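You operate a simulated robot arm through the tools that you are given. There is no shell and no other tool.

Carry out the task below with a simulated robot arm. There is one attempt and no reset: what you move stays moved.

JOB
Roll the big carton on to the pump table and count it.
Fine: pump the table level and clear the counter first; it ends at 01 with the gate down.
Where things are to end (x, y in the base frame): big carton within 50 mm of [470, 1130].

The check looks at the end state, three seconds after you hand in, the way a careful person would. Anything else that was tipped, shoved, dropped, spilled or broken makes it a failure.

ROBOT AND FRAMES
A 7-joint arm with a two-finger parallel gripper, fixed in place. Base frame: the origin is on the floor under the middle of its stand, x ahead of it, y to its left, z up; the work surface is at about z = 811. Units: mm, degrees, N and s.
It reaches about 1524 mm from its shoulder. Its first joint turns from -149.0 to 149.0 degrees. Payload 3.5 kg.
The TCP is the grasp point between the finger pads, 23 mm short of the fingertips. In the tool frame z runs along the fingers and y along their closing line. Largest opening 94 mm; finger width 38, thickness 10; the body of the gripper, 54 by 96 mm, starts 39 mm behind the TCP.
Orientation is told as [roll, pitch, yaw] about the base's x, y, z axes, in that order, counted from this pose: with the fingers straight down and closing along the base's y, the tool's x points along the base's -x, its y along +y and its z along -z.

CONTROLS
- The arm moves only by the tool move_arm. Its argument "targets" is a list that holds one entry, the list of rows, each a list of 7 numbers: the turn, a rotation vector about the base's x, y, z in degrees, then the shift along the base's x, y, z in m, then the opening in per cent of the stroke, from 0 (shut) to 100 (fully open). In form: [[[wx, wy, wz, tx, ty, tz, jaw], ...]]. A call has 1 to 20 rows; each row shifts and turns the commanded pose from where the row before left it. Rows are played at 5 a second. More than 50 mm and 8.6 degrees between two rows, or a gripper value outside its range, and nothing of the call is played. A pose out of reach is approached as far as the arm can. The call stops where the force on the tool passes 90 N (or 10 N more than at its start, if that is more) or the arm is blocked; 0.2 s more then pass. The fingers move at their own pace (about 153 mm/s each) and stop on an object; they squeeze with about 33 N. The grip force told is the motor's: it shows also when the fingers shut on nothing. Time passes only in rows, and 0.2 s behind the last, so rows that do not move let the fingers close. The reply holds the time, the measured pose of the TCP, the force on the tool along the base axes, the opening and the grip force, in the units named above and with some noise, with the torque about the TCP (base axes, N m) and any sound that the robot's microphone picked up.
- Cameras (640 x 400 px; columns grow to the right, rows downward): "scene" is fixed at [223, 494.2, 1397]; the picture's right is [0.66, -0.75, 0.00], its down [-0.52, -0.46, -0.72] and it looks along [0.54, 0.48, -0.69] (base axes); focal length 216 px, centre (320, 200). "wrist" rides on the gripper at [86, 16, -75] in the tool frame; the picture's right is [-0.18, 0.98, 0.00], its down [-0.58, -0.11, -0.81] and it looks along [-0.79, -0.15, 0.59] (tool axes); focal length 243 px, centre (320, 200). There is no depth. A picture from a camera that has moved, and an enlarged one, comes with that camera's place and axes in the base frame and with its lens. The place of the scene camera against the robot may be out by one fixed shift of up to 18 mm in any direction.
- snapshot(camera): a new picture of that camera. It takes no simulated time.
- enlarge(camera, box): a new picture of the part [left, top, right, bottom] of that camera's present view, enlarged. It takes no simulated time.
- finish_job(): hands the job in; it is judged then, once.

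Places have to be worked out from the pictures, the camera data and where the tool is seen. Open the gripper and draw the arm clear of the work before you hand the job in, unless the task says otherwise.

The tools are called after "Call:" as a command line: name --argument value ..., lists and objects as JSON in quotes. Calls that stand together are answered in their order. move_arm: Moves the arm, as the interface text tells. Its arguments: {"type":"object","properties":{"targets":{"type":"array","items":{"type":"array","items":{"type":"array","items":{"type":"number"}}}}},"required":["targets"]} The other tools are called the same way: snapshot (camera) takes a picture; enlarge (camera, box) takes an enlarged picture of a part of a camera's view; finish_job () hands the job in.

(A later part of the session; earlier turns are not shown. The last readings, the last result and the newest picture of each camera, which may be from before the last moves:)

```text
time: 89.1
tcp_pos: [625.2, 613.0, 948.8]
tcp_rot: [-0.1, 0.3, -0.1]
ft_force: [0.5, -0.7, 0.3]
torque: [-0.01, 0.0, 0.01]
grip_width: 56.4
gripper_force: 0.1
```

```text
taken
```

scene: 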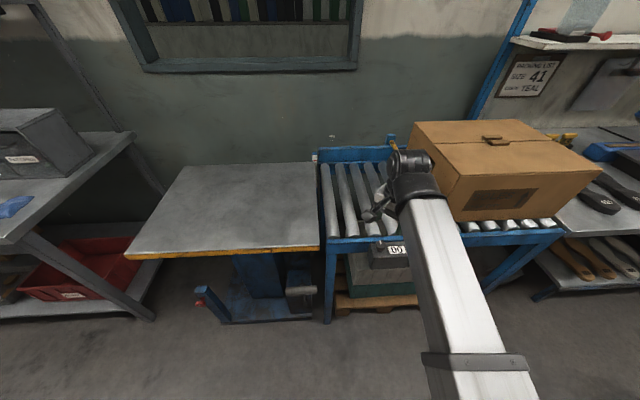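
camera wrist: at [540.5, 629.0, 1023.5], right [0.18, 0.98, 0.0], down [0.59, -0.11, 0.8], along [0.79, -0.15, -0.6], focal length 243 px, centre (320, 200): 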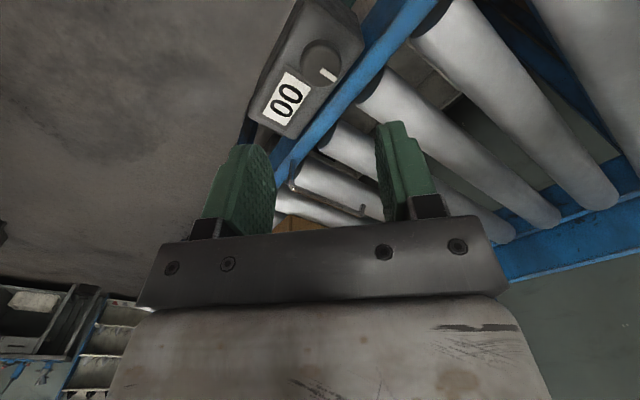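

The counter stays at 00 with the knob back in place. Next is the gate: its ball end is near (820, 545, 895) and it hinges at the back post. I'll turn the wrist to yaw −135 (fingers closing along the conveyor, camera on top) while moving to the front of the ball.

Call:
move_arm --targets '[[[0, 0, -7.5, 0.003, -0.0074, 0.0034, 60], [0, 0, -7.5, 0.003, -0.0074, 0.0034, 60], [0, 0, -7.5, 0.003, -0.0074, 0.0034, 60], [0, 0, -7.5, 0.003, -0.0074, 0.0034, 60], [0, 0, -7.5, 0.003, -0.0074, 0.0034, 60], [0, 0, -7.5, 0.003, -0.0074, 0.0034, 60], [0, 0, -7.5, 0.003, -0.0074, 0.0034, 60], [0, 0, -7.5, 0.003, -0.0074, 0.0034, 60], [0, 0, -7.5, 0.003, -0.0074, 0.0034, 60], [0, 0, -7.5, 0.003, -0.0074, 0.0034, 60], [0, 0, -7.5, 0.003, -0.0074, 0.0034, 60], [0, 0, -7.5, 0.003, -0.0074, 0.0034, 60], [0, 0, -7.5, 0.003, -0.0074, 0.0034, 60], [0, 0, -7.5, 0.003, -0.0074, 0.0034, 60], [0, 0, -7.5, 0.003, -0.0074, 0.0034, 60], [0, 0, -7.5, 0.003, -0.0074, 0.0034, 60], [0, 0, -7.5, 0.003, -0.0074, 0.0034, 60], [0, 0, -7.5, 0.003, -0.0074, 0.0034, 60], [0, 0, 0, 0, 0, 0, 60]]]'

Call:
snapshot --camera "scene"

Call:
snapshot --camera "wrist"

```text
time: 93.1
tcp_pos: [679.2, 479.8, 1009.4]
tcp_rot: [0.1, 0.2, -135.1]
ft_force: [0.2, -1.0, -0.6]
torque: [0.03, 0.01, 0.04]
grip_width: 56.2
gripper_force: 0.1
```

```text
taken
```

scene: 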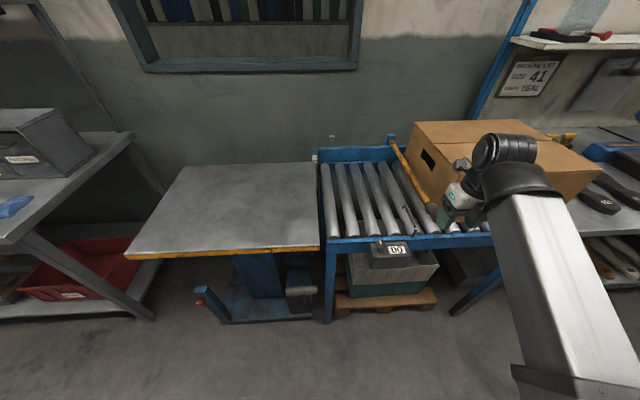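

```text
taken
camera wrist: at [752.8, 529.2, 1083.5], right [0.56, -0.83, 0.0], down [-0.49, -0.34, 0.8], along [-0.66, -0.45, -0.59], focal length 243 px, centre (320, 200)
```

wrist: 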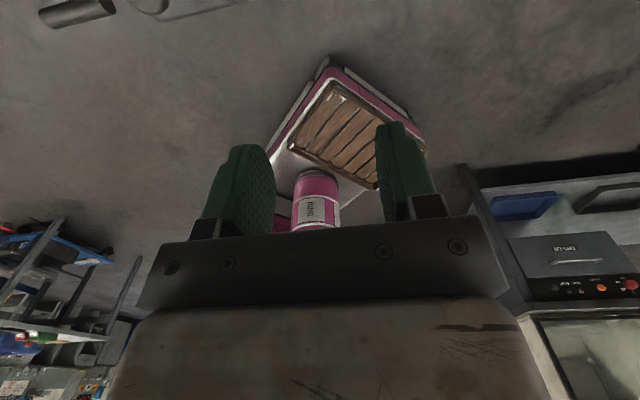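

Orientation reached. Now I'll tilt 50° toward the conveyor while moving to the pre-grasp point in front of the ball; the camera will then look straight down on it.

Call:
move_arm --targets '[[[5.05, -5.05, 0, 0.0085, -0.0024, -0.0025, 60], [5.05, -5.05, 0, 0.0085, -0.0024, -0.0025, 65], [5.05, -5.05, 0, 0.0085, -0.0024, -0.0025, 70], [5.05, -5.05, 0, 0.0085, -0.0024, -0.0025, 75], [5.05, -5.05, 0, 0.0085, -0.0024, -0.0025, 75], [5.05, -5.05, 0, 0.0085, -0.0024, -0.0025, 75], [5.05, -5.05, 0, 0.0085, -0.0024, -0.0025, 75], [0, 0, 0, 0, 0, 0, 75]]]'

Call:
snapshot --camera "wrist"

Call:
snapshot --camera "scene"

```text
time: 94.9
tcp_pos: [739.3, 464.0, 993.4]
tcp_rot: [-0.1, 50.4, -135.0]
ft_force: [-0.3, 0.8, -0.1]
torque: [-0.01, 0.0, -0.01]
grip_width: 70.5
gripper_force: 0.1
```

```text
taken
camera wrist: at [750.2, 450.8, 1106.1], right [0.61, -0.78, -0.14], down [-0.78, -0.62, 0.07], along [-0.14, 0.07, -0.99], focal length 243 px, centre (320, 200)
```

wrist: 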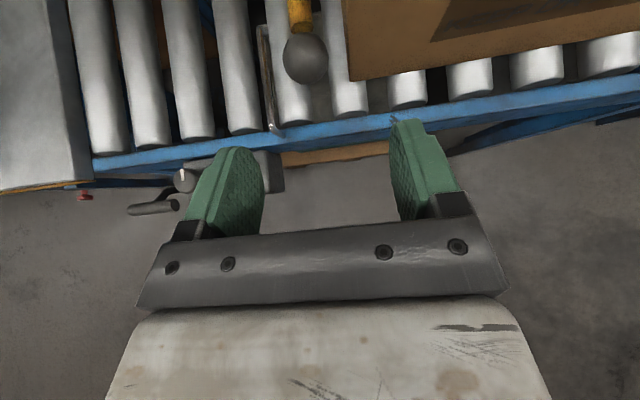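

```text
taken
```

scene: 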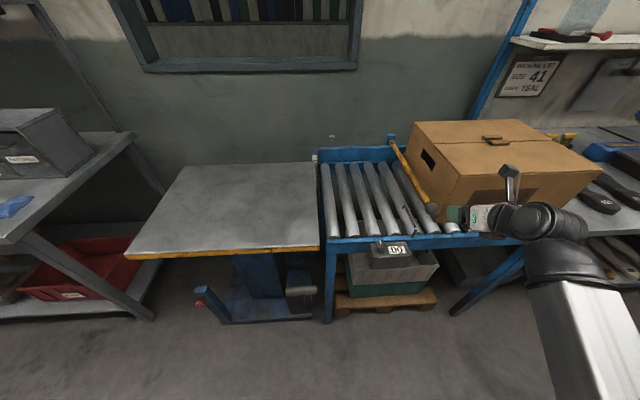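

The top-down wrist view gives the ball at roughly (806, 547, 903). I'll close 60 mm of the distance, centring along the conveyor, and re-measure.

Call:
move_arm --targets '[[[0, 0, 0, 0.0082, 0.0136, -0.0127, 75], [0, 0, 0, 0.0082, 0.0136, -0.0127, 75], [0, 0, 0, 0.0082, 0.0136, -0.0127, 75], [0, 0, 0, 0, 0, 0, 75]]]'

Call:
snapshot --camera "wrist"

Call:
enlarge --camera "scene" --box '[380, 150, 540, 250]'

```text
time: 95.9
tcp_pos: [762.9, 504.4, 952.6]
tcp_rot: [-0.1, 50.3, -135.1]
ft_force: [0.1, -0.2, -0.2]
torque: [-0.01, -0.02, -0.01]
grip_width: 70.5
gripper_force: 0.0
```

```text
taken
camera wrist: at [774.5, 491.4, 1067.1], right [0.61, -0.78, -0.14], down [-0.78, -0.62, 0.07], along [-0.14, 0.07, -0.99], focal length 243 px, centre (320, 200)
```

wrist: 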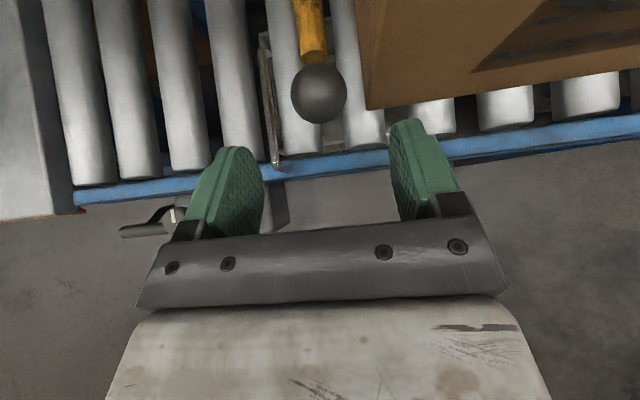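

```text
4.00 times, centred on (460, 200) of scene
camera zoom: at [223.0, 494.2, 1397.0], right [0.66, -0.75, 0.0], down [-0.52, -0.46, -0.72], along [0.54, 0.48, -0.69], focal length 862 px, centre (-240, 200)
```

zoom: 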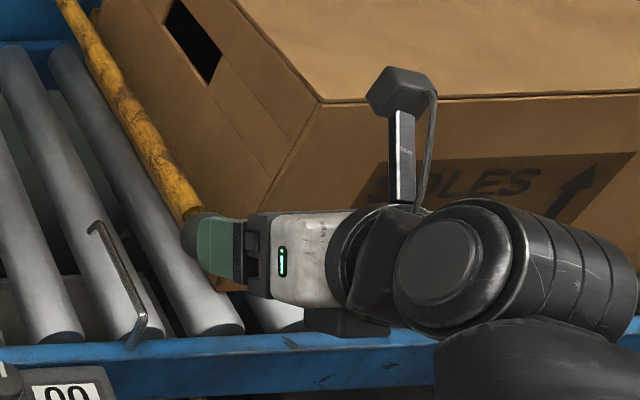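

The ball is centred sideways between the fingers. I'll enlarge to measure its size and edge positions for range.

Call:
enlarge --camera "wrist" --box '[240, 40, 400, 140]'

```text
4.00 times, centred on (320, 90) of wrist
camera zoom: at [774.5, 491.4, 1067.1], right [0.61, -0.78, -0.14], down [-0.78, -0.62, 0.07], along [-0.14, 0.07, -0.99], focal length 970 px, centre (320, 640)
```

zoom: 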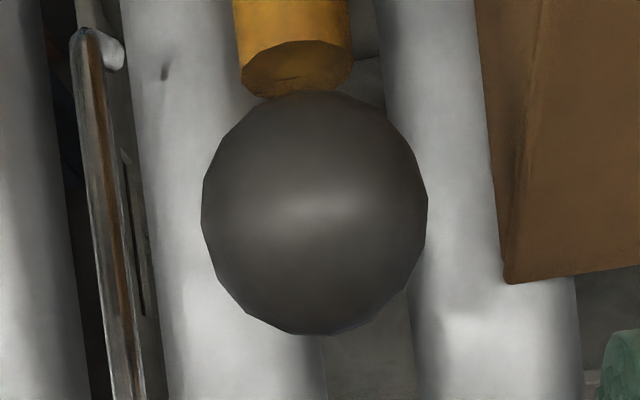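

The ball (≈37 mm) is only ~36 mm from the carton's face, so I need a narrow opening. I'll set about 46 mm, advance another 45 mm and check the clearances.

Call:
move_arm --targets '[[[0, 0, 0, 0, 0, 0, 49], [0, 0, 0, 0.0082, 0.0082, -0.0092, 49], [0, 0, 0, 0.0082, 0.0082, -0.0092, 49], [0, 0, 0, 0.0082, 0.0082, -0.0092, 49], [0, 0, 0, 0, 0, 0, 49]]]'

Call:
snapshot --camera "wrist"

Call:
enlarge --camera "wrist" --box '[220, 80, 420, 230]'

```text
time: 97.1
tcp_pos: [788.0, 527.7, 926.9]
tcp_rot: [-0.1, 50.3, -135.0]
ft_force: [-0.3, 0.7, -0.4]
torque: [0.0, -0.01, 0.0]
grip_width: 46.2
gripper_force: 0.1
```

```text
taken
camera wrist: at [799.5, 515.7, 1039.7], right [0.61, -0.78, -0.14], down [-0.78, -0.62, 0.07], along [-0.14, 0.07, -0.99], focal length 243 px, centre (320, 200)
```

wrist: 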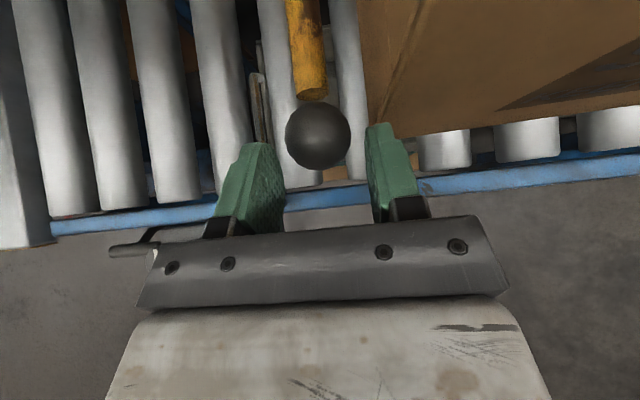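

```text
2.67 times, centred on (320, 155) of wrist
camera zoom: at [799.5, 515.7, 1039.7], right [0.61, -0.78, -0.14], down [-0.78, -0.62, 0.07], along [-0.14, 0.07, -0.99], focal length 647 px, centre (320, 320)
```

zoom: 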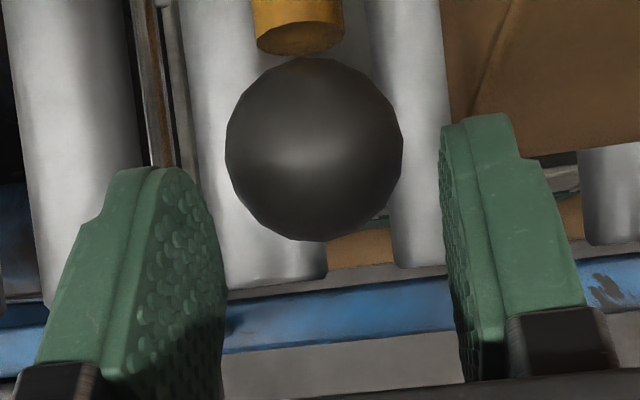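

Triangulating the last views puts the ball at about (809, 552, 890), some 42 mm across and very slightly left of centre. I'll correct sideways 2 mm and advance half of the remaining 42 mm.

Call:
move_arm --targets '[[[0, 0, 0, -0.0014, 0.0014, -0.0062, 50], [0, 0, 0, 0.0048, 0.0048, -0.0067, 50], [0, 0, 0, 0.0048, 0.0048, -0.0067, 50], [0, 0, 0, 0, 0, 0, 50]]]'

Call:
enlarge --camera "wrist" --box '[220, 80, 420, 230]'

```text
time: 98.1
tcp_pos: [796.7, 539.7, 905.9]
tcp_rot: [0.1, 50.3, -135.0]
ft_force: [0.6, 1.1, -0.3]
torque: [0.02, 0.01, -0.01]
grip_width: 47.0
gripper_force: 0.1
```

```text
2.67 times, centred on (320, 155) of wrist
camera zoom: at [807.6, 527.1, 1020.1], right [0.61, -0.78, -0.14], down [-0.78, -0.62, 0.07], along [-0.14, 0.07, -0.99], focal length 647 px, centre (320, 320)
```

zoom: 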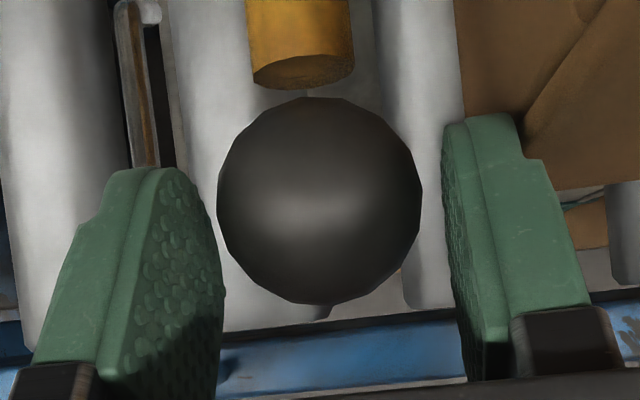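

The ball is now well centred between the pads, about 24 mm ahead. I'll advance 18 mm and close on it.

Call:
move_arm --targets '[[[0, 0, 0, 0.0049, 0.0049, -0.0058, 50], [0, 0, 0, 0.0049, 0.0049, -0.0058, 50], [0, 0, 0, 0, 0, 0, 50], [0, 0, 0, 0, 0, 0, 0], [0, 0, 0, 0, 0, 0, 0], [0, 0, 0, 0, 0, 0, 0]]]'

Call:
snapshot --camera "wrist"

```text
time: 99.5
tcp_pos: [805.9, 549.3, 894.0]
tcp_rot: [0.0, 50.2, -135.1]
ft_force: [-1.9, 2.3, 0.8]
torque: [-0.01, 0.09, 0.01]
grip_width: 39.2
gripper_force: 45.2
```

```text
taken
camera wrist: at [817.3, 537.0, 1008.7], right [0.61, -0.78, -0.14], down [-0.78, -0.62, 0.07], along [-0.14, 0.07, -0.99], focal length 243 px, centre (320, 200)
```

wrist: 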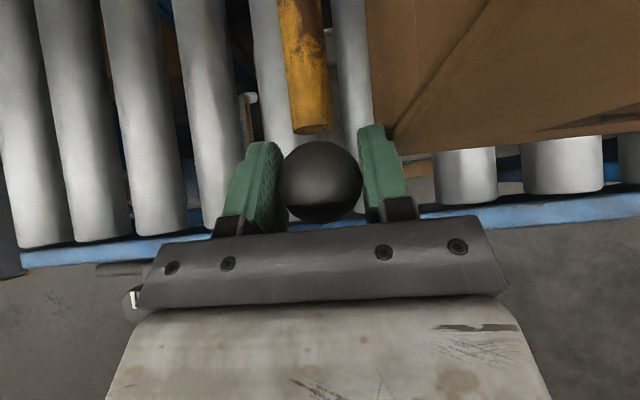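

Ball gripped (39 mm, at TCP (806, 549, 894)). The hinge should be near w≈1398 in line with the bar, radius ≈440 mm. I'll lift 12° along that arc and read the forces.

Call:
move_arm --targets '[[[0, 0, 0, 0.0002, 0.0002, 0.0154, 0], [0, 0, 0, 0.0006, 0.0006, 0.0153, 0], [0, 0, 0, 0.001, 0.001, 0.0153, 0], [0, 0, 0, 0.0013, 0.0013, 0.0152, 0], [0, 0, 0, 0.0017, 0.0017, 0.0152, 0], [0, 0, 0, 0.0021, 0.0021, 0.0151, 0], [0, 0, 0, 0, 0, 0, 0]]]'

Call:
snapshot --camera "scene"

Call:
snapshot --camera "wrist"

```text
time: 101.1
tcp_pos: [813.5, 556.6, 985.4]
tcp_rot: [-0.1, 50.4, -135.0]
ft_force: [-8.9, 9.6, -3.9]
torque: [-0.54, 0.69, 0.06]
grip_width: 39.3
gripper_force: 45.1
```

```text
taken
```

scene: 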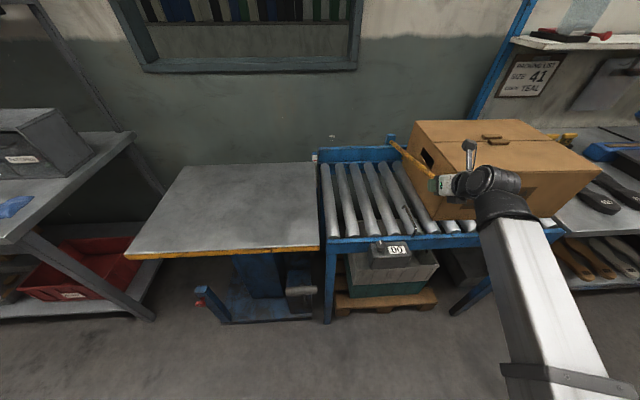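

```text
taken
camera wrist: at [824.1, 543.6, 1100.1], right [0.61, -0.78, -0.14], down [-0.78, -0.62, 0.07], along [-0.14, 0.07, -0.99], focal length 243 px, centre (320, 200)
```

wrist: 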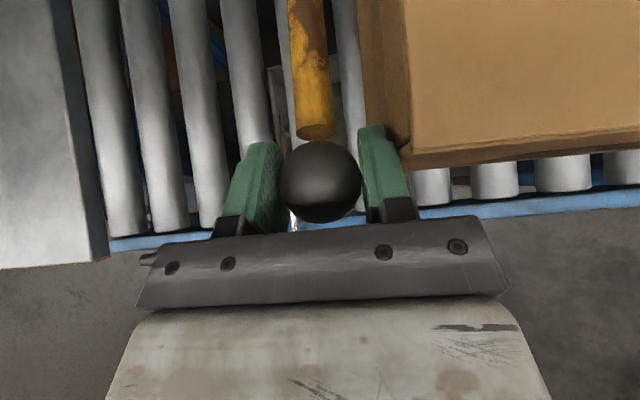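

The gate swings up easily. I'll continue along the arc to about 40°, tilting the hand a little more outward as it goes.

Call:
move_arm --targets '[[[1.24, -1.24, 0, 0.0045, 0.0045, 0.0261, 0], [1.24, -1.24, 0, 0.0056, 0.0056, 0.0257, 0], [1.24, -1.24, 0, 0.0067, 0.0067, 0.0251, 0], [1.24, -1.24, 0, 0.0078, 0.0078, 0.0245, 0], [1.24, -1.24, 0, 0.0088, 0.0088, 0.0238, 0], [1.24, -1.24, 0, 0.0098, 0.0098, 0.023, 0], [1.24, -1.24, 0, 0.0108, 0.0108, 0.0221, 0], [1.24, -1.24, 0, 0.0118, 0.0118, 0.0211, 0], [0, 0, 0, 0, 0, 0, 0]]]'

Call:
snapshot --camera "scene"

Call:
snapshot --camera "wrist"

```text
time: 103.1
tcp_pos: [879.9, 621.8, 1177.3]
tcp_rot: [0.0, 64.4, -135.0]
ft_force: [-9.0, 12.5, -6.6]
torque: [-0.52, 0.68, 0.13]
grip_width: 39.4
gripper_force: 45.3
```

```text
taken
```

scene: 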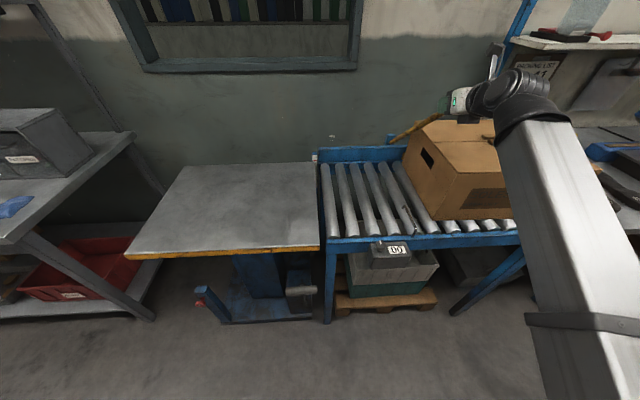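

```text
taken
camera wrist: at [870.5, 590.1, 1287.4], right [0.64, -0.75, -0.17], down [-0.77, -0.62, -0.17], along [0.03, 0.24, -0.97], focal length 243 px, centre (320, 200)
```

wrist: 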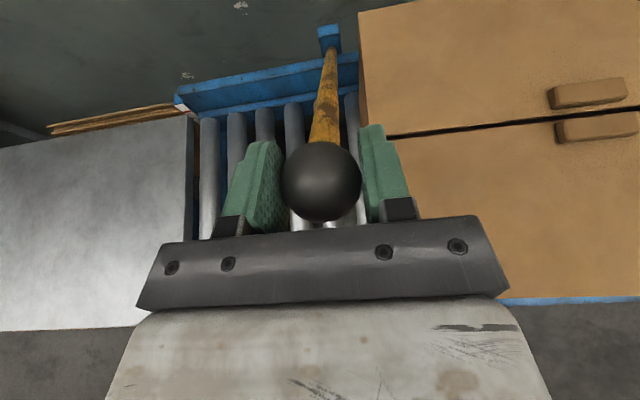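

The wrist view nicely shows gate, rollers, carton and its two top tabs. I'll keep raising along the arc to about 65° and check.

Call:
move_arm --targets '[[[1.98, -1.98, 0, 0.0184, 0.0184, 0.0283, 0], [1.98, -1.98, 0, 0.02, 0.02, 0.026, 0], [1.98, -1.98, 0, 0.0215, 0.0215, 0.0233, 0], [1.98, -1.98, 0, 0.0229, 0.0229, 0.0207, 0], [1.98, -1.98, 0, 0.024, 0.024, 0.0177, 0], [0, 0, 0, 0, 0, 0, 0]]]'

Call:
snapshot --camera "scene"

```text
time: 104.5
tcp_pos: [986.2, 730.8, 1290.9]
tcp_rot: [0.1, 78.2, -135.0]
ft_force: [-5.1, 11.1, -12.3]
torque: [-0.42, 0.54, 0.26]
grip_width: 39.6
gripper_force: 45.2
```

```text
taken
```

scene: 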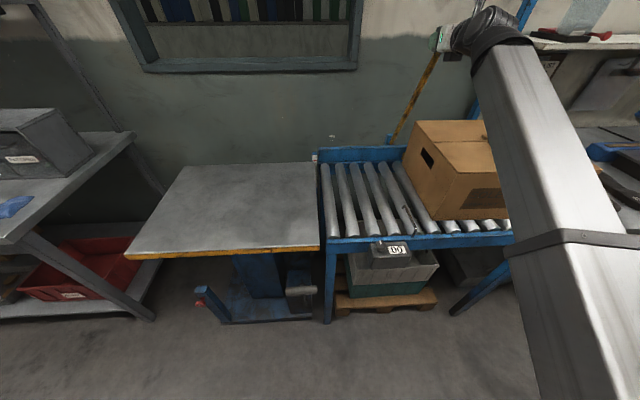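

The gate is at about 65° with small forces, and the carton stays put. Continuing to vertical.

Call:
move_arm --targets '[[[1.98, -1.98, 0, 0.0251, 0.0251, 0.0138, 0], [1.98, -1.98, 0, 0.0259, 0.0259, 0.0113, 0], [1.98, -1.98, 0, 0.0265, 0.0265, 0.0082, 0], [1.98, -1.98, 0, 0.0269, 0.0269, 0.0049, 0], [0, 0, 0, 0, 0, 0, 0]]]'

Call:
snapshot --camera "scene"

Call:
snapshot --camera "wrist"

```text
time: 105.5
tcp_pos: [1069.5, 813.0, 1330.8]
tcp_rot: [-2.6, 88.3, -137.4]
ft_force: [-43.4, -38.4, 9.6]
torque: [-1.02, 1.16, -0.08]
grip_width: 39.3
gripper_force: 45.0
stopped in row 4: the force on the tool passed its limit at 171 N (the readings are from after the stop); the commanded pose is now the measured one
```

```text
taken
```

scene: 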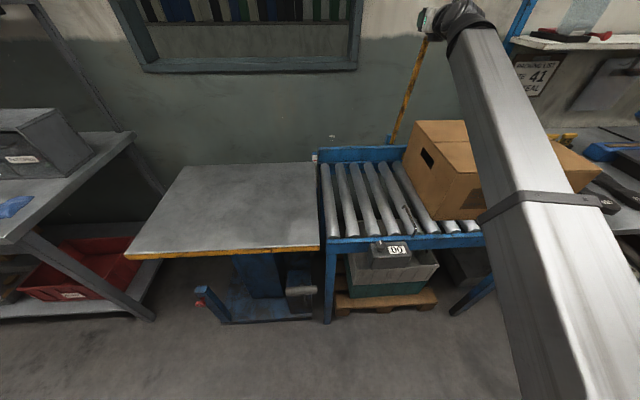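

```text
taken
camera wrist: at [1031.1, 750.2, 1419.4], right [0.69, -0.7, -0.19], down [-0.66, -0.51, -0.56], along [0.29, 0.51, -0.81], focal length 243 px, centre (320, 200)
```

wrist: 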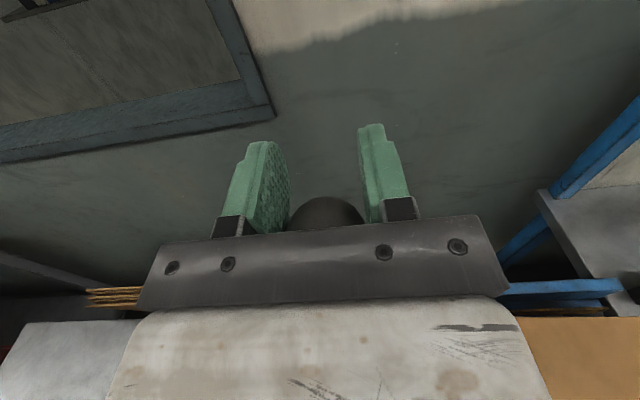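

The gate met an upper stop near 80° and the ball slid a little deeper into the fingers. I'll open the fingers here (the palm would catch it) and back off a bit to see whether the gate stays up by itself.

Call:
move_arm --targets '[[[0, 0, 0, -0.002, -0.002, 0, 0], [0, 0, 0, 0, 0, 0, 52], [0, 0, 0, 0, 0, 0, 52], [0, 0, 0, -0.004, -0.004, 0, 52], [0, 0, 0, 0, 0, 0, 52]]]'

Call:
snapshot --camera "wrist"

```text
time: 106.7
tcp_pos: [1067.5, 812.9, 1327.5]
tcp_rot: [-1.5, 88.0, -136.1]
ft_force: [-14.8, -15.6, 14.4]
torque: [-0.64, 0.57, 0.02]
grip_width: 48.7
gripper_force: 0.1
```

```text
taken
camera wrist: at [1030.9, 749.9, 1416.2], right [0.69, -0.7, -0.18], down [-0.66, -0.51, -0.55], along [0.29, 0.51, -0.81], focal length 243 px, centre (320, 200)
```

wrist: 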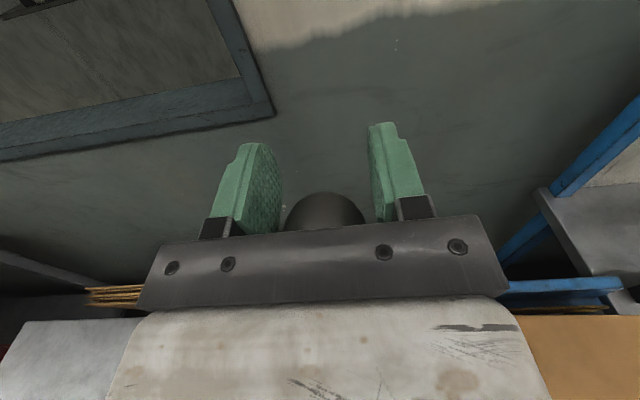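

There's still a mild push on the hand. I'll back away a bit more along −w with fingers open and see whether the ball follows.

Call:
move_arm --targets '[[[0, 0, 0, -0.005, -0.005, 0, 52], [0, 0, 0, -0.005, -0.005, 0, 52], [0, 0, 0, 0, 0, 0, 52]]]'

Call:
snapshot --camera "wrist"

Call:
enlarge --camera "scene" --box '[360, 0, 520, 160]'

```text
time: 107.5
tcp_pos: [1059.0, 802.3, 1326.9]
tcp_rot: [-1.7, 88.0, -136.3]
ft_force: [-0.1, 0.3, -0.2]
torque: [0.0, -0.01, 0.03]
grip_width: 48.9
gripper_force: 0.1
```

```text
taken
camera wrist: at [1020.6, 739.9, 1414.9], right [0.69, -0.7, -0.18], down [-0.66, -0.51, -0.55], along [0.29, 0.51, -0.81], focal length 243 px, centre (320, 200)
```

wrist: 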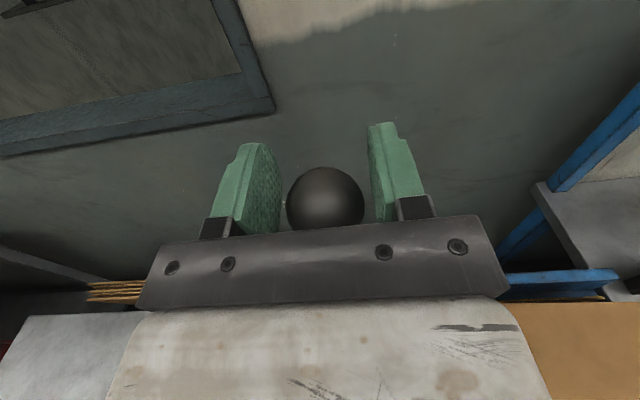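

```text
2.50 times, centred on (440, 80) of scene
camera zoom: at [223.0, 494.2, 1397.0], right [0.66, -0.75, 0.0], down [-0.52, -0.46, -0.72], along [0.54, 0.48, -0.69], focal length 539 px, centre (20, 500)
```

zoom: 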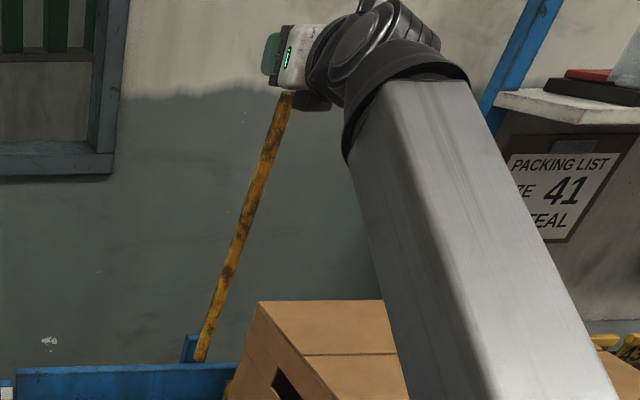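

The forces are zero and the ball stayed where it was while the hand moved back, so the gate holds itself up. I'll back out fully along −w.

Call:
move_arm --targets '[[[0, 0, 0, -0.007, -0.007, 0, 55], [0, 0, 0, -0.01, -0.01, 0, 55], [0, 0, 0, -0.014, -0.014, 0, 55], [0, 0, 0, -0.021, -0.021, 0, 55], [0, 0, 0, -0.028, -0.028, 0, 55], [0, 0, 0, -0.028, -0.028, 0, 55], [0, 0, 0, -0.028, -0.028, 0, 55], [0, 0, 0, 0, 0, 0, 55]]]'

Call:
snapshot --camera "wrist"

Call:
snapshot --camera "scene"

```text
time: 109.3
tcp_pos: [923.4, 667.0, 1327.4]
tcp_rot: [-1.8, 88.0, -136.5]
ft_force: [0.1, 0.7, 0.6]
torque: [0.0, 0.01, -0.01]
grip_width: 52.1
gripper_force: 0.1
```

```text
taken
camera wrist: at [884.2, 603.9, 1414.1], right [0.69, -0.7, -0.18], down [-0.66, -0.51, -0.55], along [0.29, 0.51, -0.81], focal length 243 px, centre (320, 200)
```

wrist: 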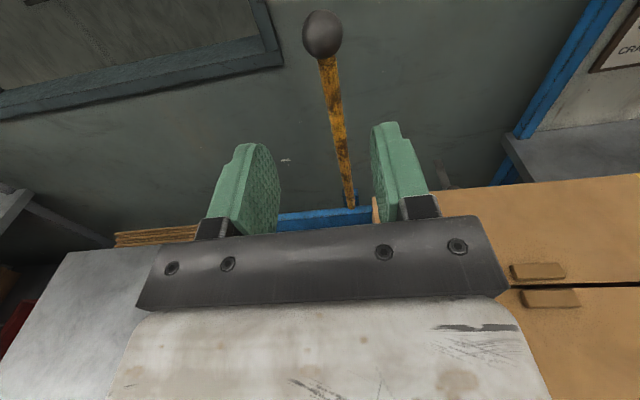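

```text
taken
```

scene: 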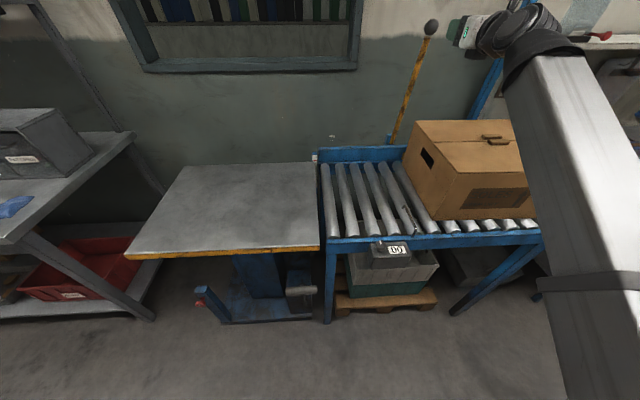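

The gate stands raised on its own and the carton hasn't moved. Its two top tabs at about (1114, 503) are a good drag point. I'll bring the hand back to vertical above the carton.

Call:
move_arm --targets '[[[-5.5, 5.8, 0, 0.0024, -0.0097, -0.004, 55], [-5.5, 5.8, 0, 0.0024, -0.0097, -0.004, 55], [-5.5, 5.8, 0, 0.0024, -0.0097, -0.004, 55], [-5.5, 5.8, 0, 0.0024, -0.0097, -0.004, 55], [-5.5, 5.8, 0, 0.0024, -0.0097, -0.004, 55], [-5.5, 5.8, 0, 0.0024, -0.0097, -0.004, 55], [-5.5, 5.8, 0, 0.0024, -0.0097, -0.004, 55], [-5.5, 5.8, 0, 0.0024, -0.0097, -0.004, 55], [-5.5, 5.8, 0, 0.0024, -0.0097, -0.004, 55], [-5.5, 5.8, 0, 0.0024, -0.0097, -0.004, 55], [-5.5, 5.8, 0, 0.0024, -0.0097, -0.004, 55], [-1.3, -1.24, 0, 0, 0, 0, 55], [0, 0, 0, 0, 0, 0, 55]]]'

Call:
snapshot --camera "scene"

```text
time: 112.1
tcp_pos: [949.1, 559.8, 1283.4]
tcp_rot: [0.0, 0.1, -136.5]
ft_force: [0.1, 1.2, -0.3]
torque: [-0.01, -0.01, 0.02]
grip_width: 51.6
gripper_force: 0.0
```

```text
taken
```

scene: 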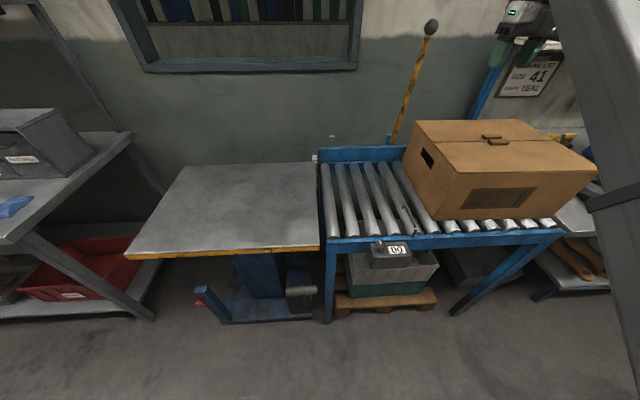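

Hand is vertical again. I'll yaw to −45 (fingers closing across the conveyor) while moving above the tabs.

Call:
move_arm --targets '[[[0, 0, 7.62, 0.01175, -0.00275, -0.0086, 80], [0, 0, 7.62, 0.01175, -0.00275, -0.0086, 80], [0, 0, 7.62, 0.01175, -0.00275, -0.0086, 80], [0, 0, 7.62, 0.01175, -0.00275, -0.0086, 80], [0, 0, 7.62, 0.01175, -0.00275, -0.0086, 80], [0, 0, 7.62, 0.01175, -0.00275, -0.0086, 80], [0, 0, 7.62, 0.01175, -0.00275, -0.0086, 80], [0, 0, 7.62, 0.01175, -0.00275, -0.0086, 80], [0, 0, 7.62, 0.01175, -0.00275, -0.0086, 80], [0, 0, 7.62, 0.01175, -0.00275, -0.0086, 80], [0, 0, 7.62, 0.01175, -0.00275, -0.0086, 80], [0, 0, 7.62, 0.01175, -0.00275, -0.0086, 80], [0, 0, 0, 0, 0, 0, 80]]]'

Call:
snapshot --camera "wrist"

Call:
snapshot --camera "scene"

```text
time: 114.9
tcp_pos: [1090.6, 526.6, 1179.1]
tcp_rot: [0.0, 0.1, -45.0]
ft_force: [0.0, -0.2, 0.8]
torque: [0.0, 0.01, 0.0]
grip_width: 74.9
gripper_force: 0.1
```

```text
taken
camera wrist: at [1042.1, 598.2, 1253.5], right [0.82, 0.57, 0.0], down [0.34, -0.49, 0.81], along [0.46, -0.66, -0.59], focal length 243 px, centre (320, 200)
```

wrist: 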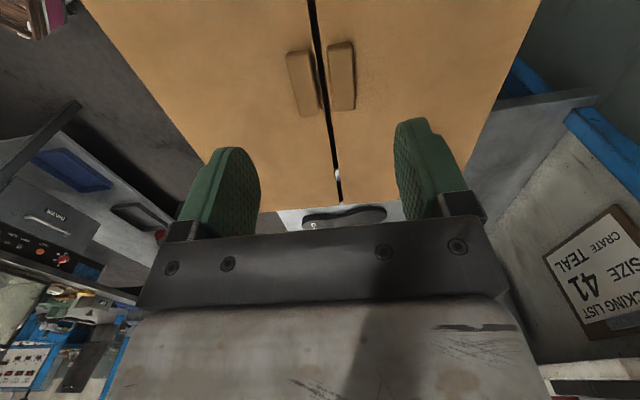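

```text
taken
```

scene: 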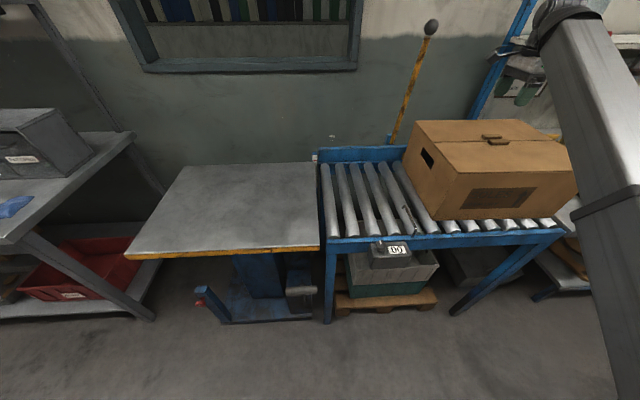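

Both tabs are clearly seen, centred near (1110, 502) with about 60 mm outer span across. I'll move above them, open to ~86 mm, and come down to 1075 for a closer look.

Call:
move_arm --targets '[[[0, 0, 0, 0.0048, -0.0062, -0.026, 92], [0, 0, 0, 0.0048, -0.0062, -0.026, 92], [0, 0, 0, 0.0048, -0.0062, -0.026, 92], [0, 0, 0, 0.0048, -0.0062, -0.026, 92], [0, 0, 0, 0, 0, 0, 92]]]'

Call:
snapshot --camera "wrist"

Call:
enlarge --camera "scene" --box '[440, 60, 600, 180]'

```text
time: 116.1
tcp_pos: [1109.2, 501.1, 1075.1]
tcp_rot: [0.0, 0.1, -45.1]
ft_force: [0.4, -0.1, 1.0]
torque: [-0.02, -0.05, -0.01]
grip_width: 86.5
gripper_force: 0.0
```

```text
taken
camera wrist: at [1060.6, 573.3, 1149.8], right [0.83, 0.56, 0.0], down [0.33, -0.49, 0.81], along [0.45, -0.66, -0.59], focal length 243 px, centre (320, 200)
```

wrist: 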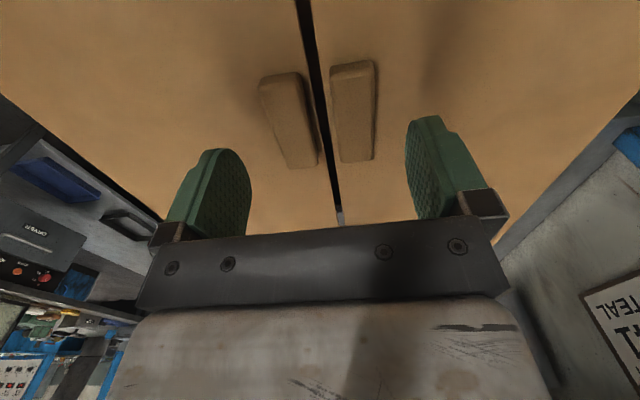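

```text
3.33 times, centred on (520, 120) of scene
camera zoom: at [223.0, 494.2, 1397.0], right [0.66, -0.75, 0.0], down [-0.52, -0.46, -0.72], along [0.54, 0.48, -0.69], focal length 718 px, centre (-347, 467)
```

zoom: 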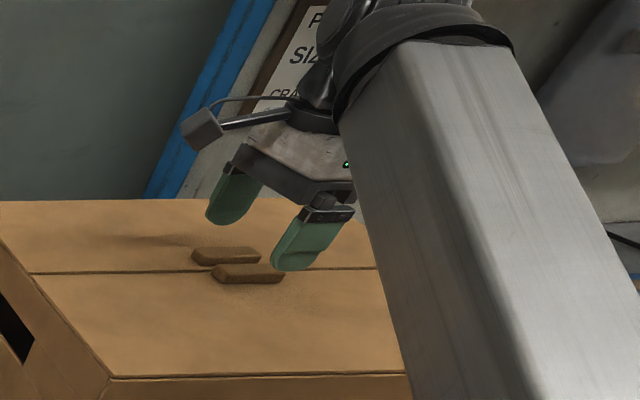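

The tabs sit centred between the open fingers. I'll lower in small steps, watching for touch on the carton top.

Call:
move_arm --targets '[[[0, 0, 0, 0.0006, 0.0006, -0.006, 92], [0, 0, 0, 0.0006, 0.0006, -0.005, 92], [0, 0, 0, 0, 0, -0.004, 92], [0, 0, 0, 0, 0, 0, 92]]]'

Call:
snapshot --camera "wrist"

Call:
enlarge --camera "scene" --box '[440, 60, 600, 180]'

```text
time: 117.1
tcp_pos: [1110.0, 501.4, 1059.9]
tcp_rot: [-0.1, 0.1, -45.1]
ft_force: [0.0, -1.0, 0.0]
torque: [-0.02, 0.01, 0.0]
grip_width: 86.3
gripper_force: 0.1
```

```text
taken
camera wrist: at [1062.4, 574.5, 1134.6], right [0.83, 0.56, 0.0], down [0.33, -0.49, 0.81], along [0.45, -0.66, -0.59], focal length 243 px, centre (320, 200)
```

wrist: 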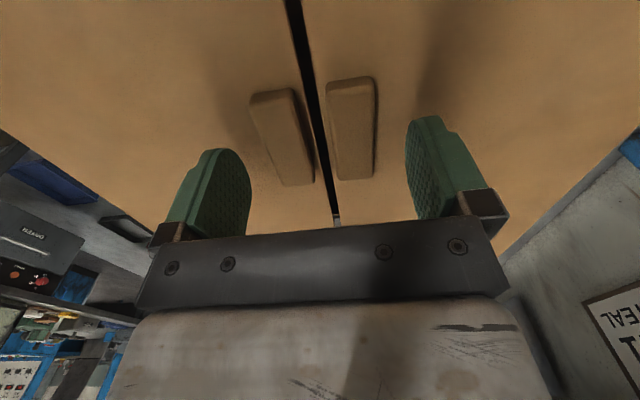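

```text
3.33 times, centred on (520, 120) of scene
camera zoom: at [223.0, 494.2, 1397.0], right [0.66, -0.75, 0.0], down [-0.52, -0.46, -0.72], along [0.54, 0.48, -0.69], focal length 718 px, centre (-347, 467)
```

zoom: 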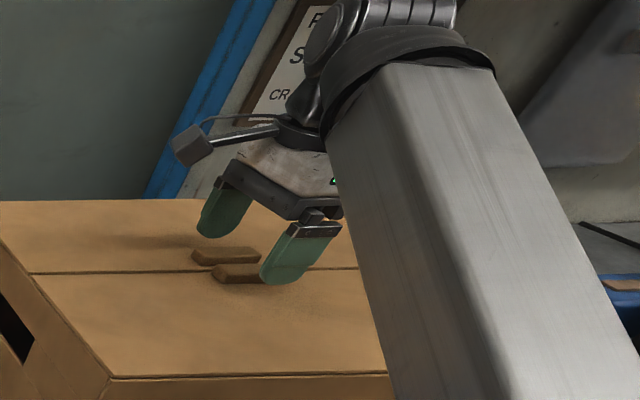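

Tips are at z≈1037 without contact; the change between views puts the tab tops near 1021. I'll lower another 14 mm and check.

Call:
move_arm --targets '[[[0, 0, 0, 0, 0, -0.005, 92], [0, 0, 0, 0, 0, -0.005, 92], [0, 0, 0, 0, 0, -0.004, 92], [0, 0, 0, 0, 0, 0, 92]]]'

Call:
snapshot --camera "wrist"

Call:
enlarge --camera "scene" --box '[440, 60, 600, 180]'

```text
time: 118.1
tcp_pos: [1111.1, 502.8, 1046.7]
tcp_rot: [0.1, 0.1, -45.2]
ft_force: [1.5, 1.5, 13.6]
torque: [-0.16, -0.04, -0.09]
grip_width: 86.6
gripper_force: 0.1
```

```text
taken
camera wrist: at [1062.1, 574.6, 1122.0], right [0.83, 0.56, 0.0], down [0.33, -0.49, 0.81], along [0.45, -0.66, -0.59], focal length 243 px, centre (320, 200)
```

wrist: 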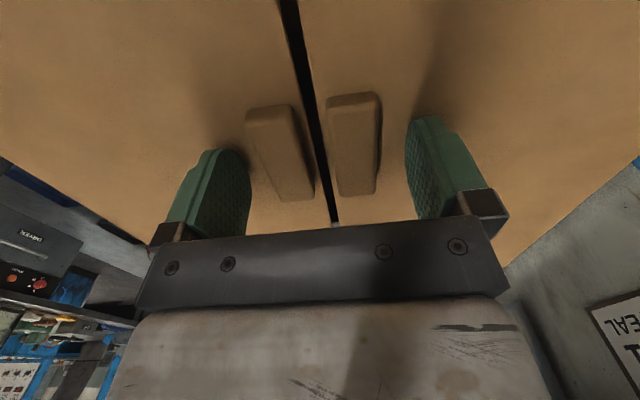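

```text
3.33 times, centred on (520, 120) of scene
camera zoom: at [223.0, 494.2, 1397.0], right [0.66, -0.75, 0.0], down [-0.52, -0.46, -0.72], along [0.54, 0.48, -0.69], focal length 718 px, centre (-347, 467)
```

zoom: 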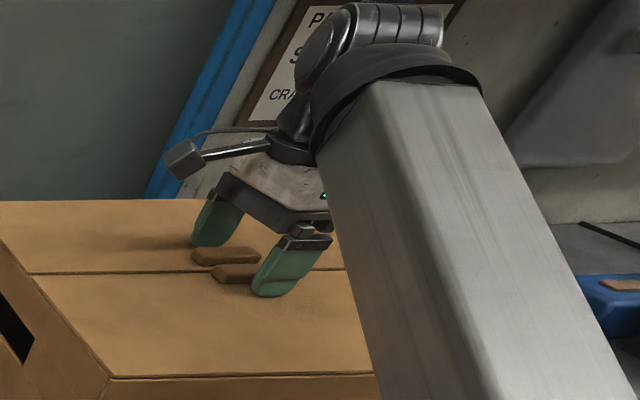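

Light contact at TCP 1046.7, so the carton top is at z≈1024 and the tabs sit right under the TCP. I'll rise 2 mm and close on both tabs.

Call:
move_arm --targets '[[[0, 0, 0, 0, 0, 0.002, 92], [0, 0, 0, 0, 0, 0, 75], [0, 0, 0, 0, 0, 0, 0], [0, 0, 0, 0, 0, 0, 0], [0, 0, 0, 0, 0, 0, 0]]]'

Call:
snapshot --camera "wrist"

Call:
enlarge --camera "scene" --box '[440, 60, 600, 180]'

```text
time: 119.3
tcp_pos: [1110.8, 502.6, 1048.4]
tcp_rot: [0.0, 0.1, -45.1]
ft_force: [0.3, 0.5, 0.3]
torque: [0.05, 0.1, -0.36]
grip_width: 57.5
gripper_force: 32.7
```

```text
taken
camera wrist: at [1062.3, 574.7, 1122.4], right [0.83, 0.56, 0.0], down [0.33, -0.49, 0.81], along [0.45, -0.66, -0.59], focal length 243 px, centre (320, 200)
```

wrist: 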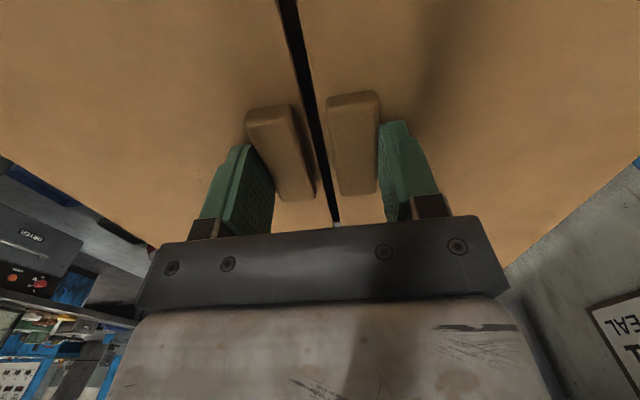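

```text
3.33 times, centred on (520, 120) of scene
camera zoom: at [223.0, 494.2, 1397.0], right [0.66, -0.75, 0.0], down [-0.52, -0.46, -0.72], along [0.54, 0.48, -0.69], focal length 718 px, centre (-347, 467)
```

zoom: 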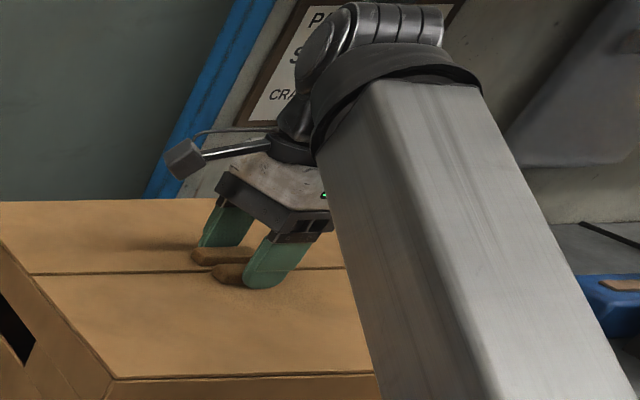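

Both tabs are held (57.5 mm, 33 N). I'll start drawing the carton gently toward the table, 40 mm first, and check it follows.

Call:
move_arm --targets '[[[0, 0, 0, -0.0035, 0.0035, 0, 0], [0, 0, 0, -0.007, 0.007, 0, 0], [0, 0, 0, -0.007, 0.007, 0, 0], [0, 0, 0, -0.007, 0.007, 0, 0], [0, 0, 0, -0.0035, 0.0035, 0, 0], [0, 0, 0, 0, 0, 0, 0]]]'

Call:
snapshot --camera "scene"

Call:
snapshot --camera "wrist"

```text
time: 120.7
tcp_pos: [1082.1, 530.0, 1047.0]
tcp_rot: [-0.1, 0.1, -45.2]
ft_force: [0.7, -0.4, 0.9]
torque: [-0.06, -0.09, -0.25]
grip_width: 57.6
gripper_force: 32.8
```

```text
taken
```

scene: 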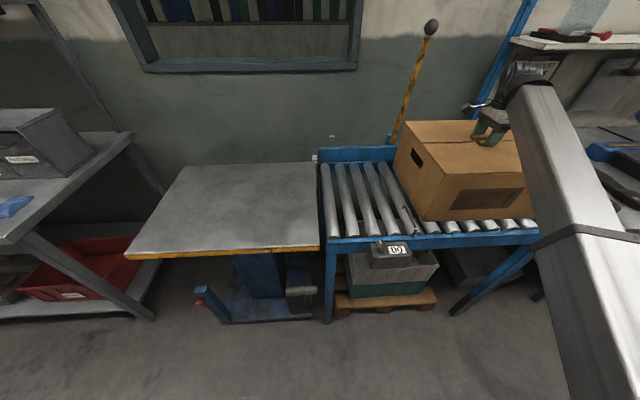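

```text
taken
camera wrist: at [1033.8, 602.7, 1122.4], right [0.83, 0.56, 0.0], down [0.33, -0.49, 0.81], along [0.45, -0.67, -0.59], focal length 243 px, centre (320, 200)
```

wrist: 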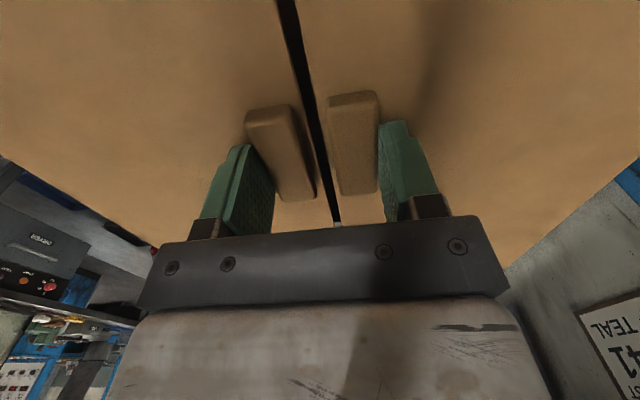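

The carton rolls along freely with almost no force. I'll continue 120 mm so its leading side meets the trip wire, and check the counter.

Call:
move_arm --targets '[[[0, 0, 0, -0.007, 0.007, 0, 0], [0, 0, 0, -0.0106, 0.0106, 0, 0], [0, 0, 0, -0.0106, 0.0106, 0, 0], [0, 0, 0, -0.0106, 0.0106, 0, 0], [0, 0, 0, -0.0106, 0.0106, 0, 0], [0, 0, 0, -0.0106, 0.0106, 0, 0], [0, 0, 0, -0.0106, 0.0106, 0, 0], [0, 0, 0, -0.0106, 0.0106, 0, 0], [0, 0, 0, -0.005, 0.005, 0, 0], [0, 0, 0, 0, 0, 0, 0]]]'

Call:
snapshot --camera "scene"

Call:
enlarge --camera "scene" --box '[340, 150, 500, 270]'

```text
time: 122.9
tcp_pos: [996.7, 616.5, 1048.4]
tcp_rot: [0.0, 0.1, -45.2]
ft_force: [0.6, 0.1, 0.0]
torque: [-0.02, 0.03, -0.05]
grip_width: 57.1
gripper_force: 33.2
```

```text
taken
```

scene: 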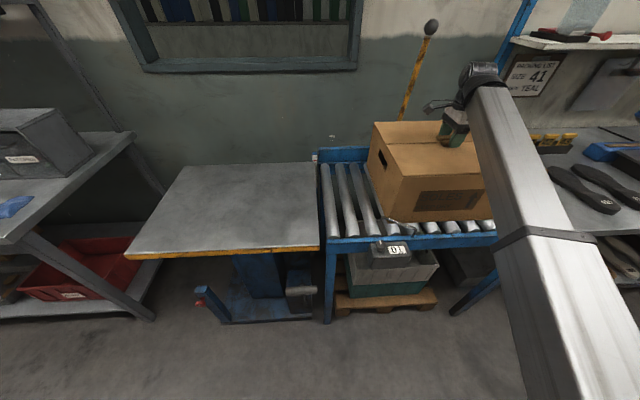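

```text
3.33 times, centred on (420, 210) of scene
camera zoom: at [223.0, 494.2, 1397.0], right [0.66, -0.75, 0.0], down [-0.52, -0.46, -0.72], along [0.54, 0.48, -0.69], focal length 718 px, centre (-13, 167)
```

zoom: 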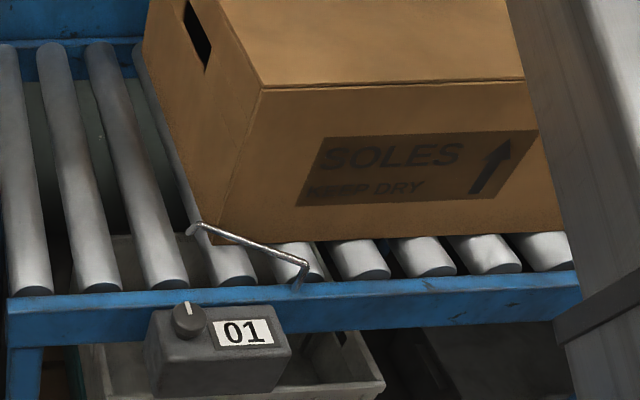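

The counter reads 01 and the wire is swung aside by the carton. I'll keep going forward only: 200 mm more to bring the leading edge near the table.

Call:
move_arm --targets '[[[0, 0, 0, -0.0106, 0.0106, 0, 0], [0, 0, 0, -0.0141, 0.0141, 0, 0], [0, 0, 0, -0.0141, 0.0141, 0, 0], [0, 0, 0, -0.0141, 0.0141, 0, 0], [0, 0, 0, -0.0141, 0.0141, 0, 0], [0, 0, 0, -0.0141, 0.0141, 0, 0], [0, 0, 0, -0.0141, 0.0141, 0, 0], [0, 0, 0, -0.0141, 0.0141, 0, 0], [0, 0, 0, -0.0141, 0.0141, 0, 0], [0, 0, 0, -0.0141, 0.0141, 0, 0], [0, 0, 0, -0.007, 0.007, 0, 0], [0, 0, 0, 0, 0, 0, 0]]]'

Call:
snapshot --camera "scene"

Call:
enlarge --camera "scene" --box '[290, 140, 490, 270]'

```text
time: 125.5
tcp_pos: [851.6, 761.5, 1048.2]
tcp_rot: [0.0, 0.2, -45.0]
ft_force: [-0.9, 0.9, 0.5]
torque: [-0.17, -0.16, -0.25]
grip_width: 57.2
gripper_force: 32.9
```

```text
taken
```

scene: 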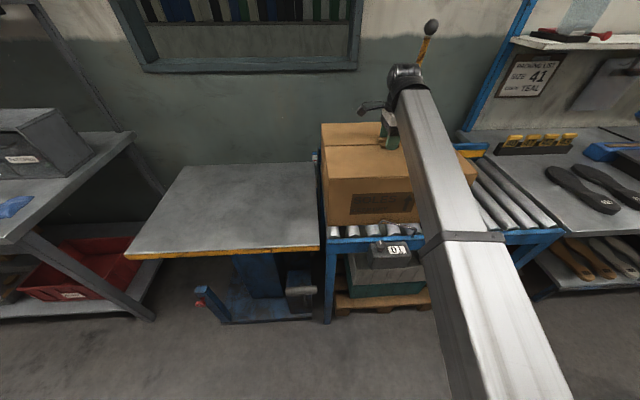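

```text
3.08 times, centred on (390, 205) of scene
camera zoom: at [223.0, 494.2, 1397.0], right [0.66, -0.75, 0.0], down [-0.52, -0.46, -0.72], along [0.54, 0.48, -0.69], focal length 663 px, centre (105, 185)
```

zoom: 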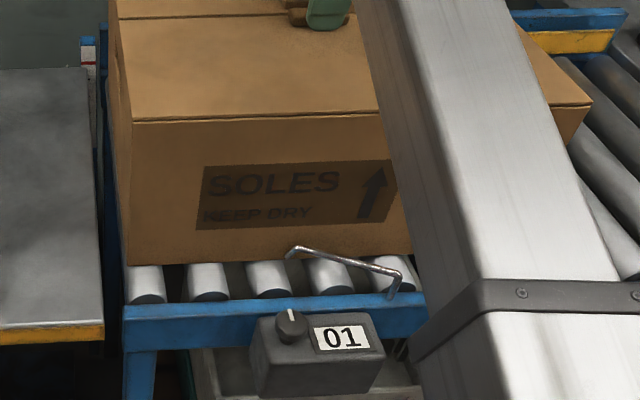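

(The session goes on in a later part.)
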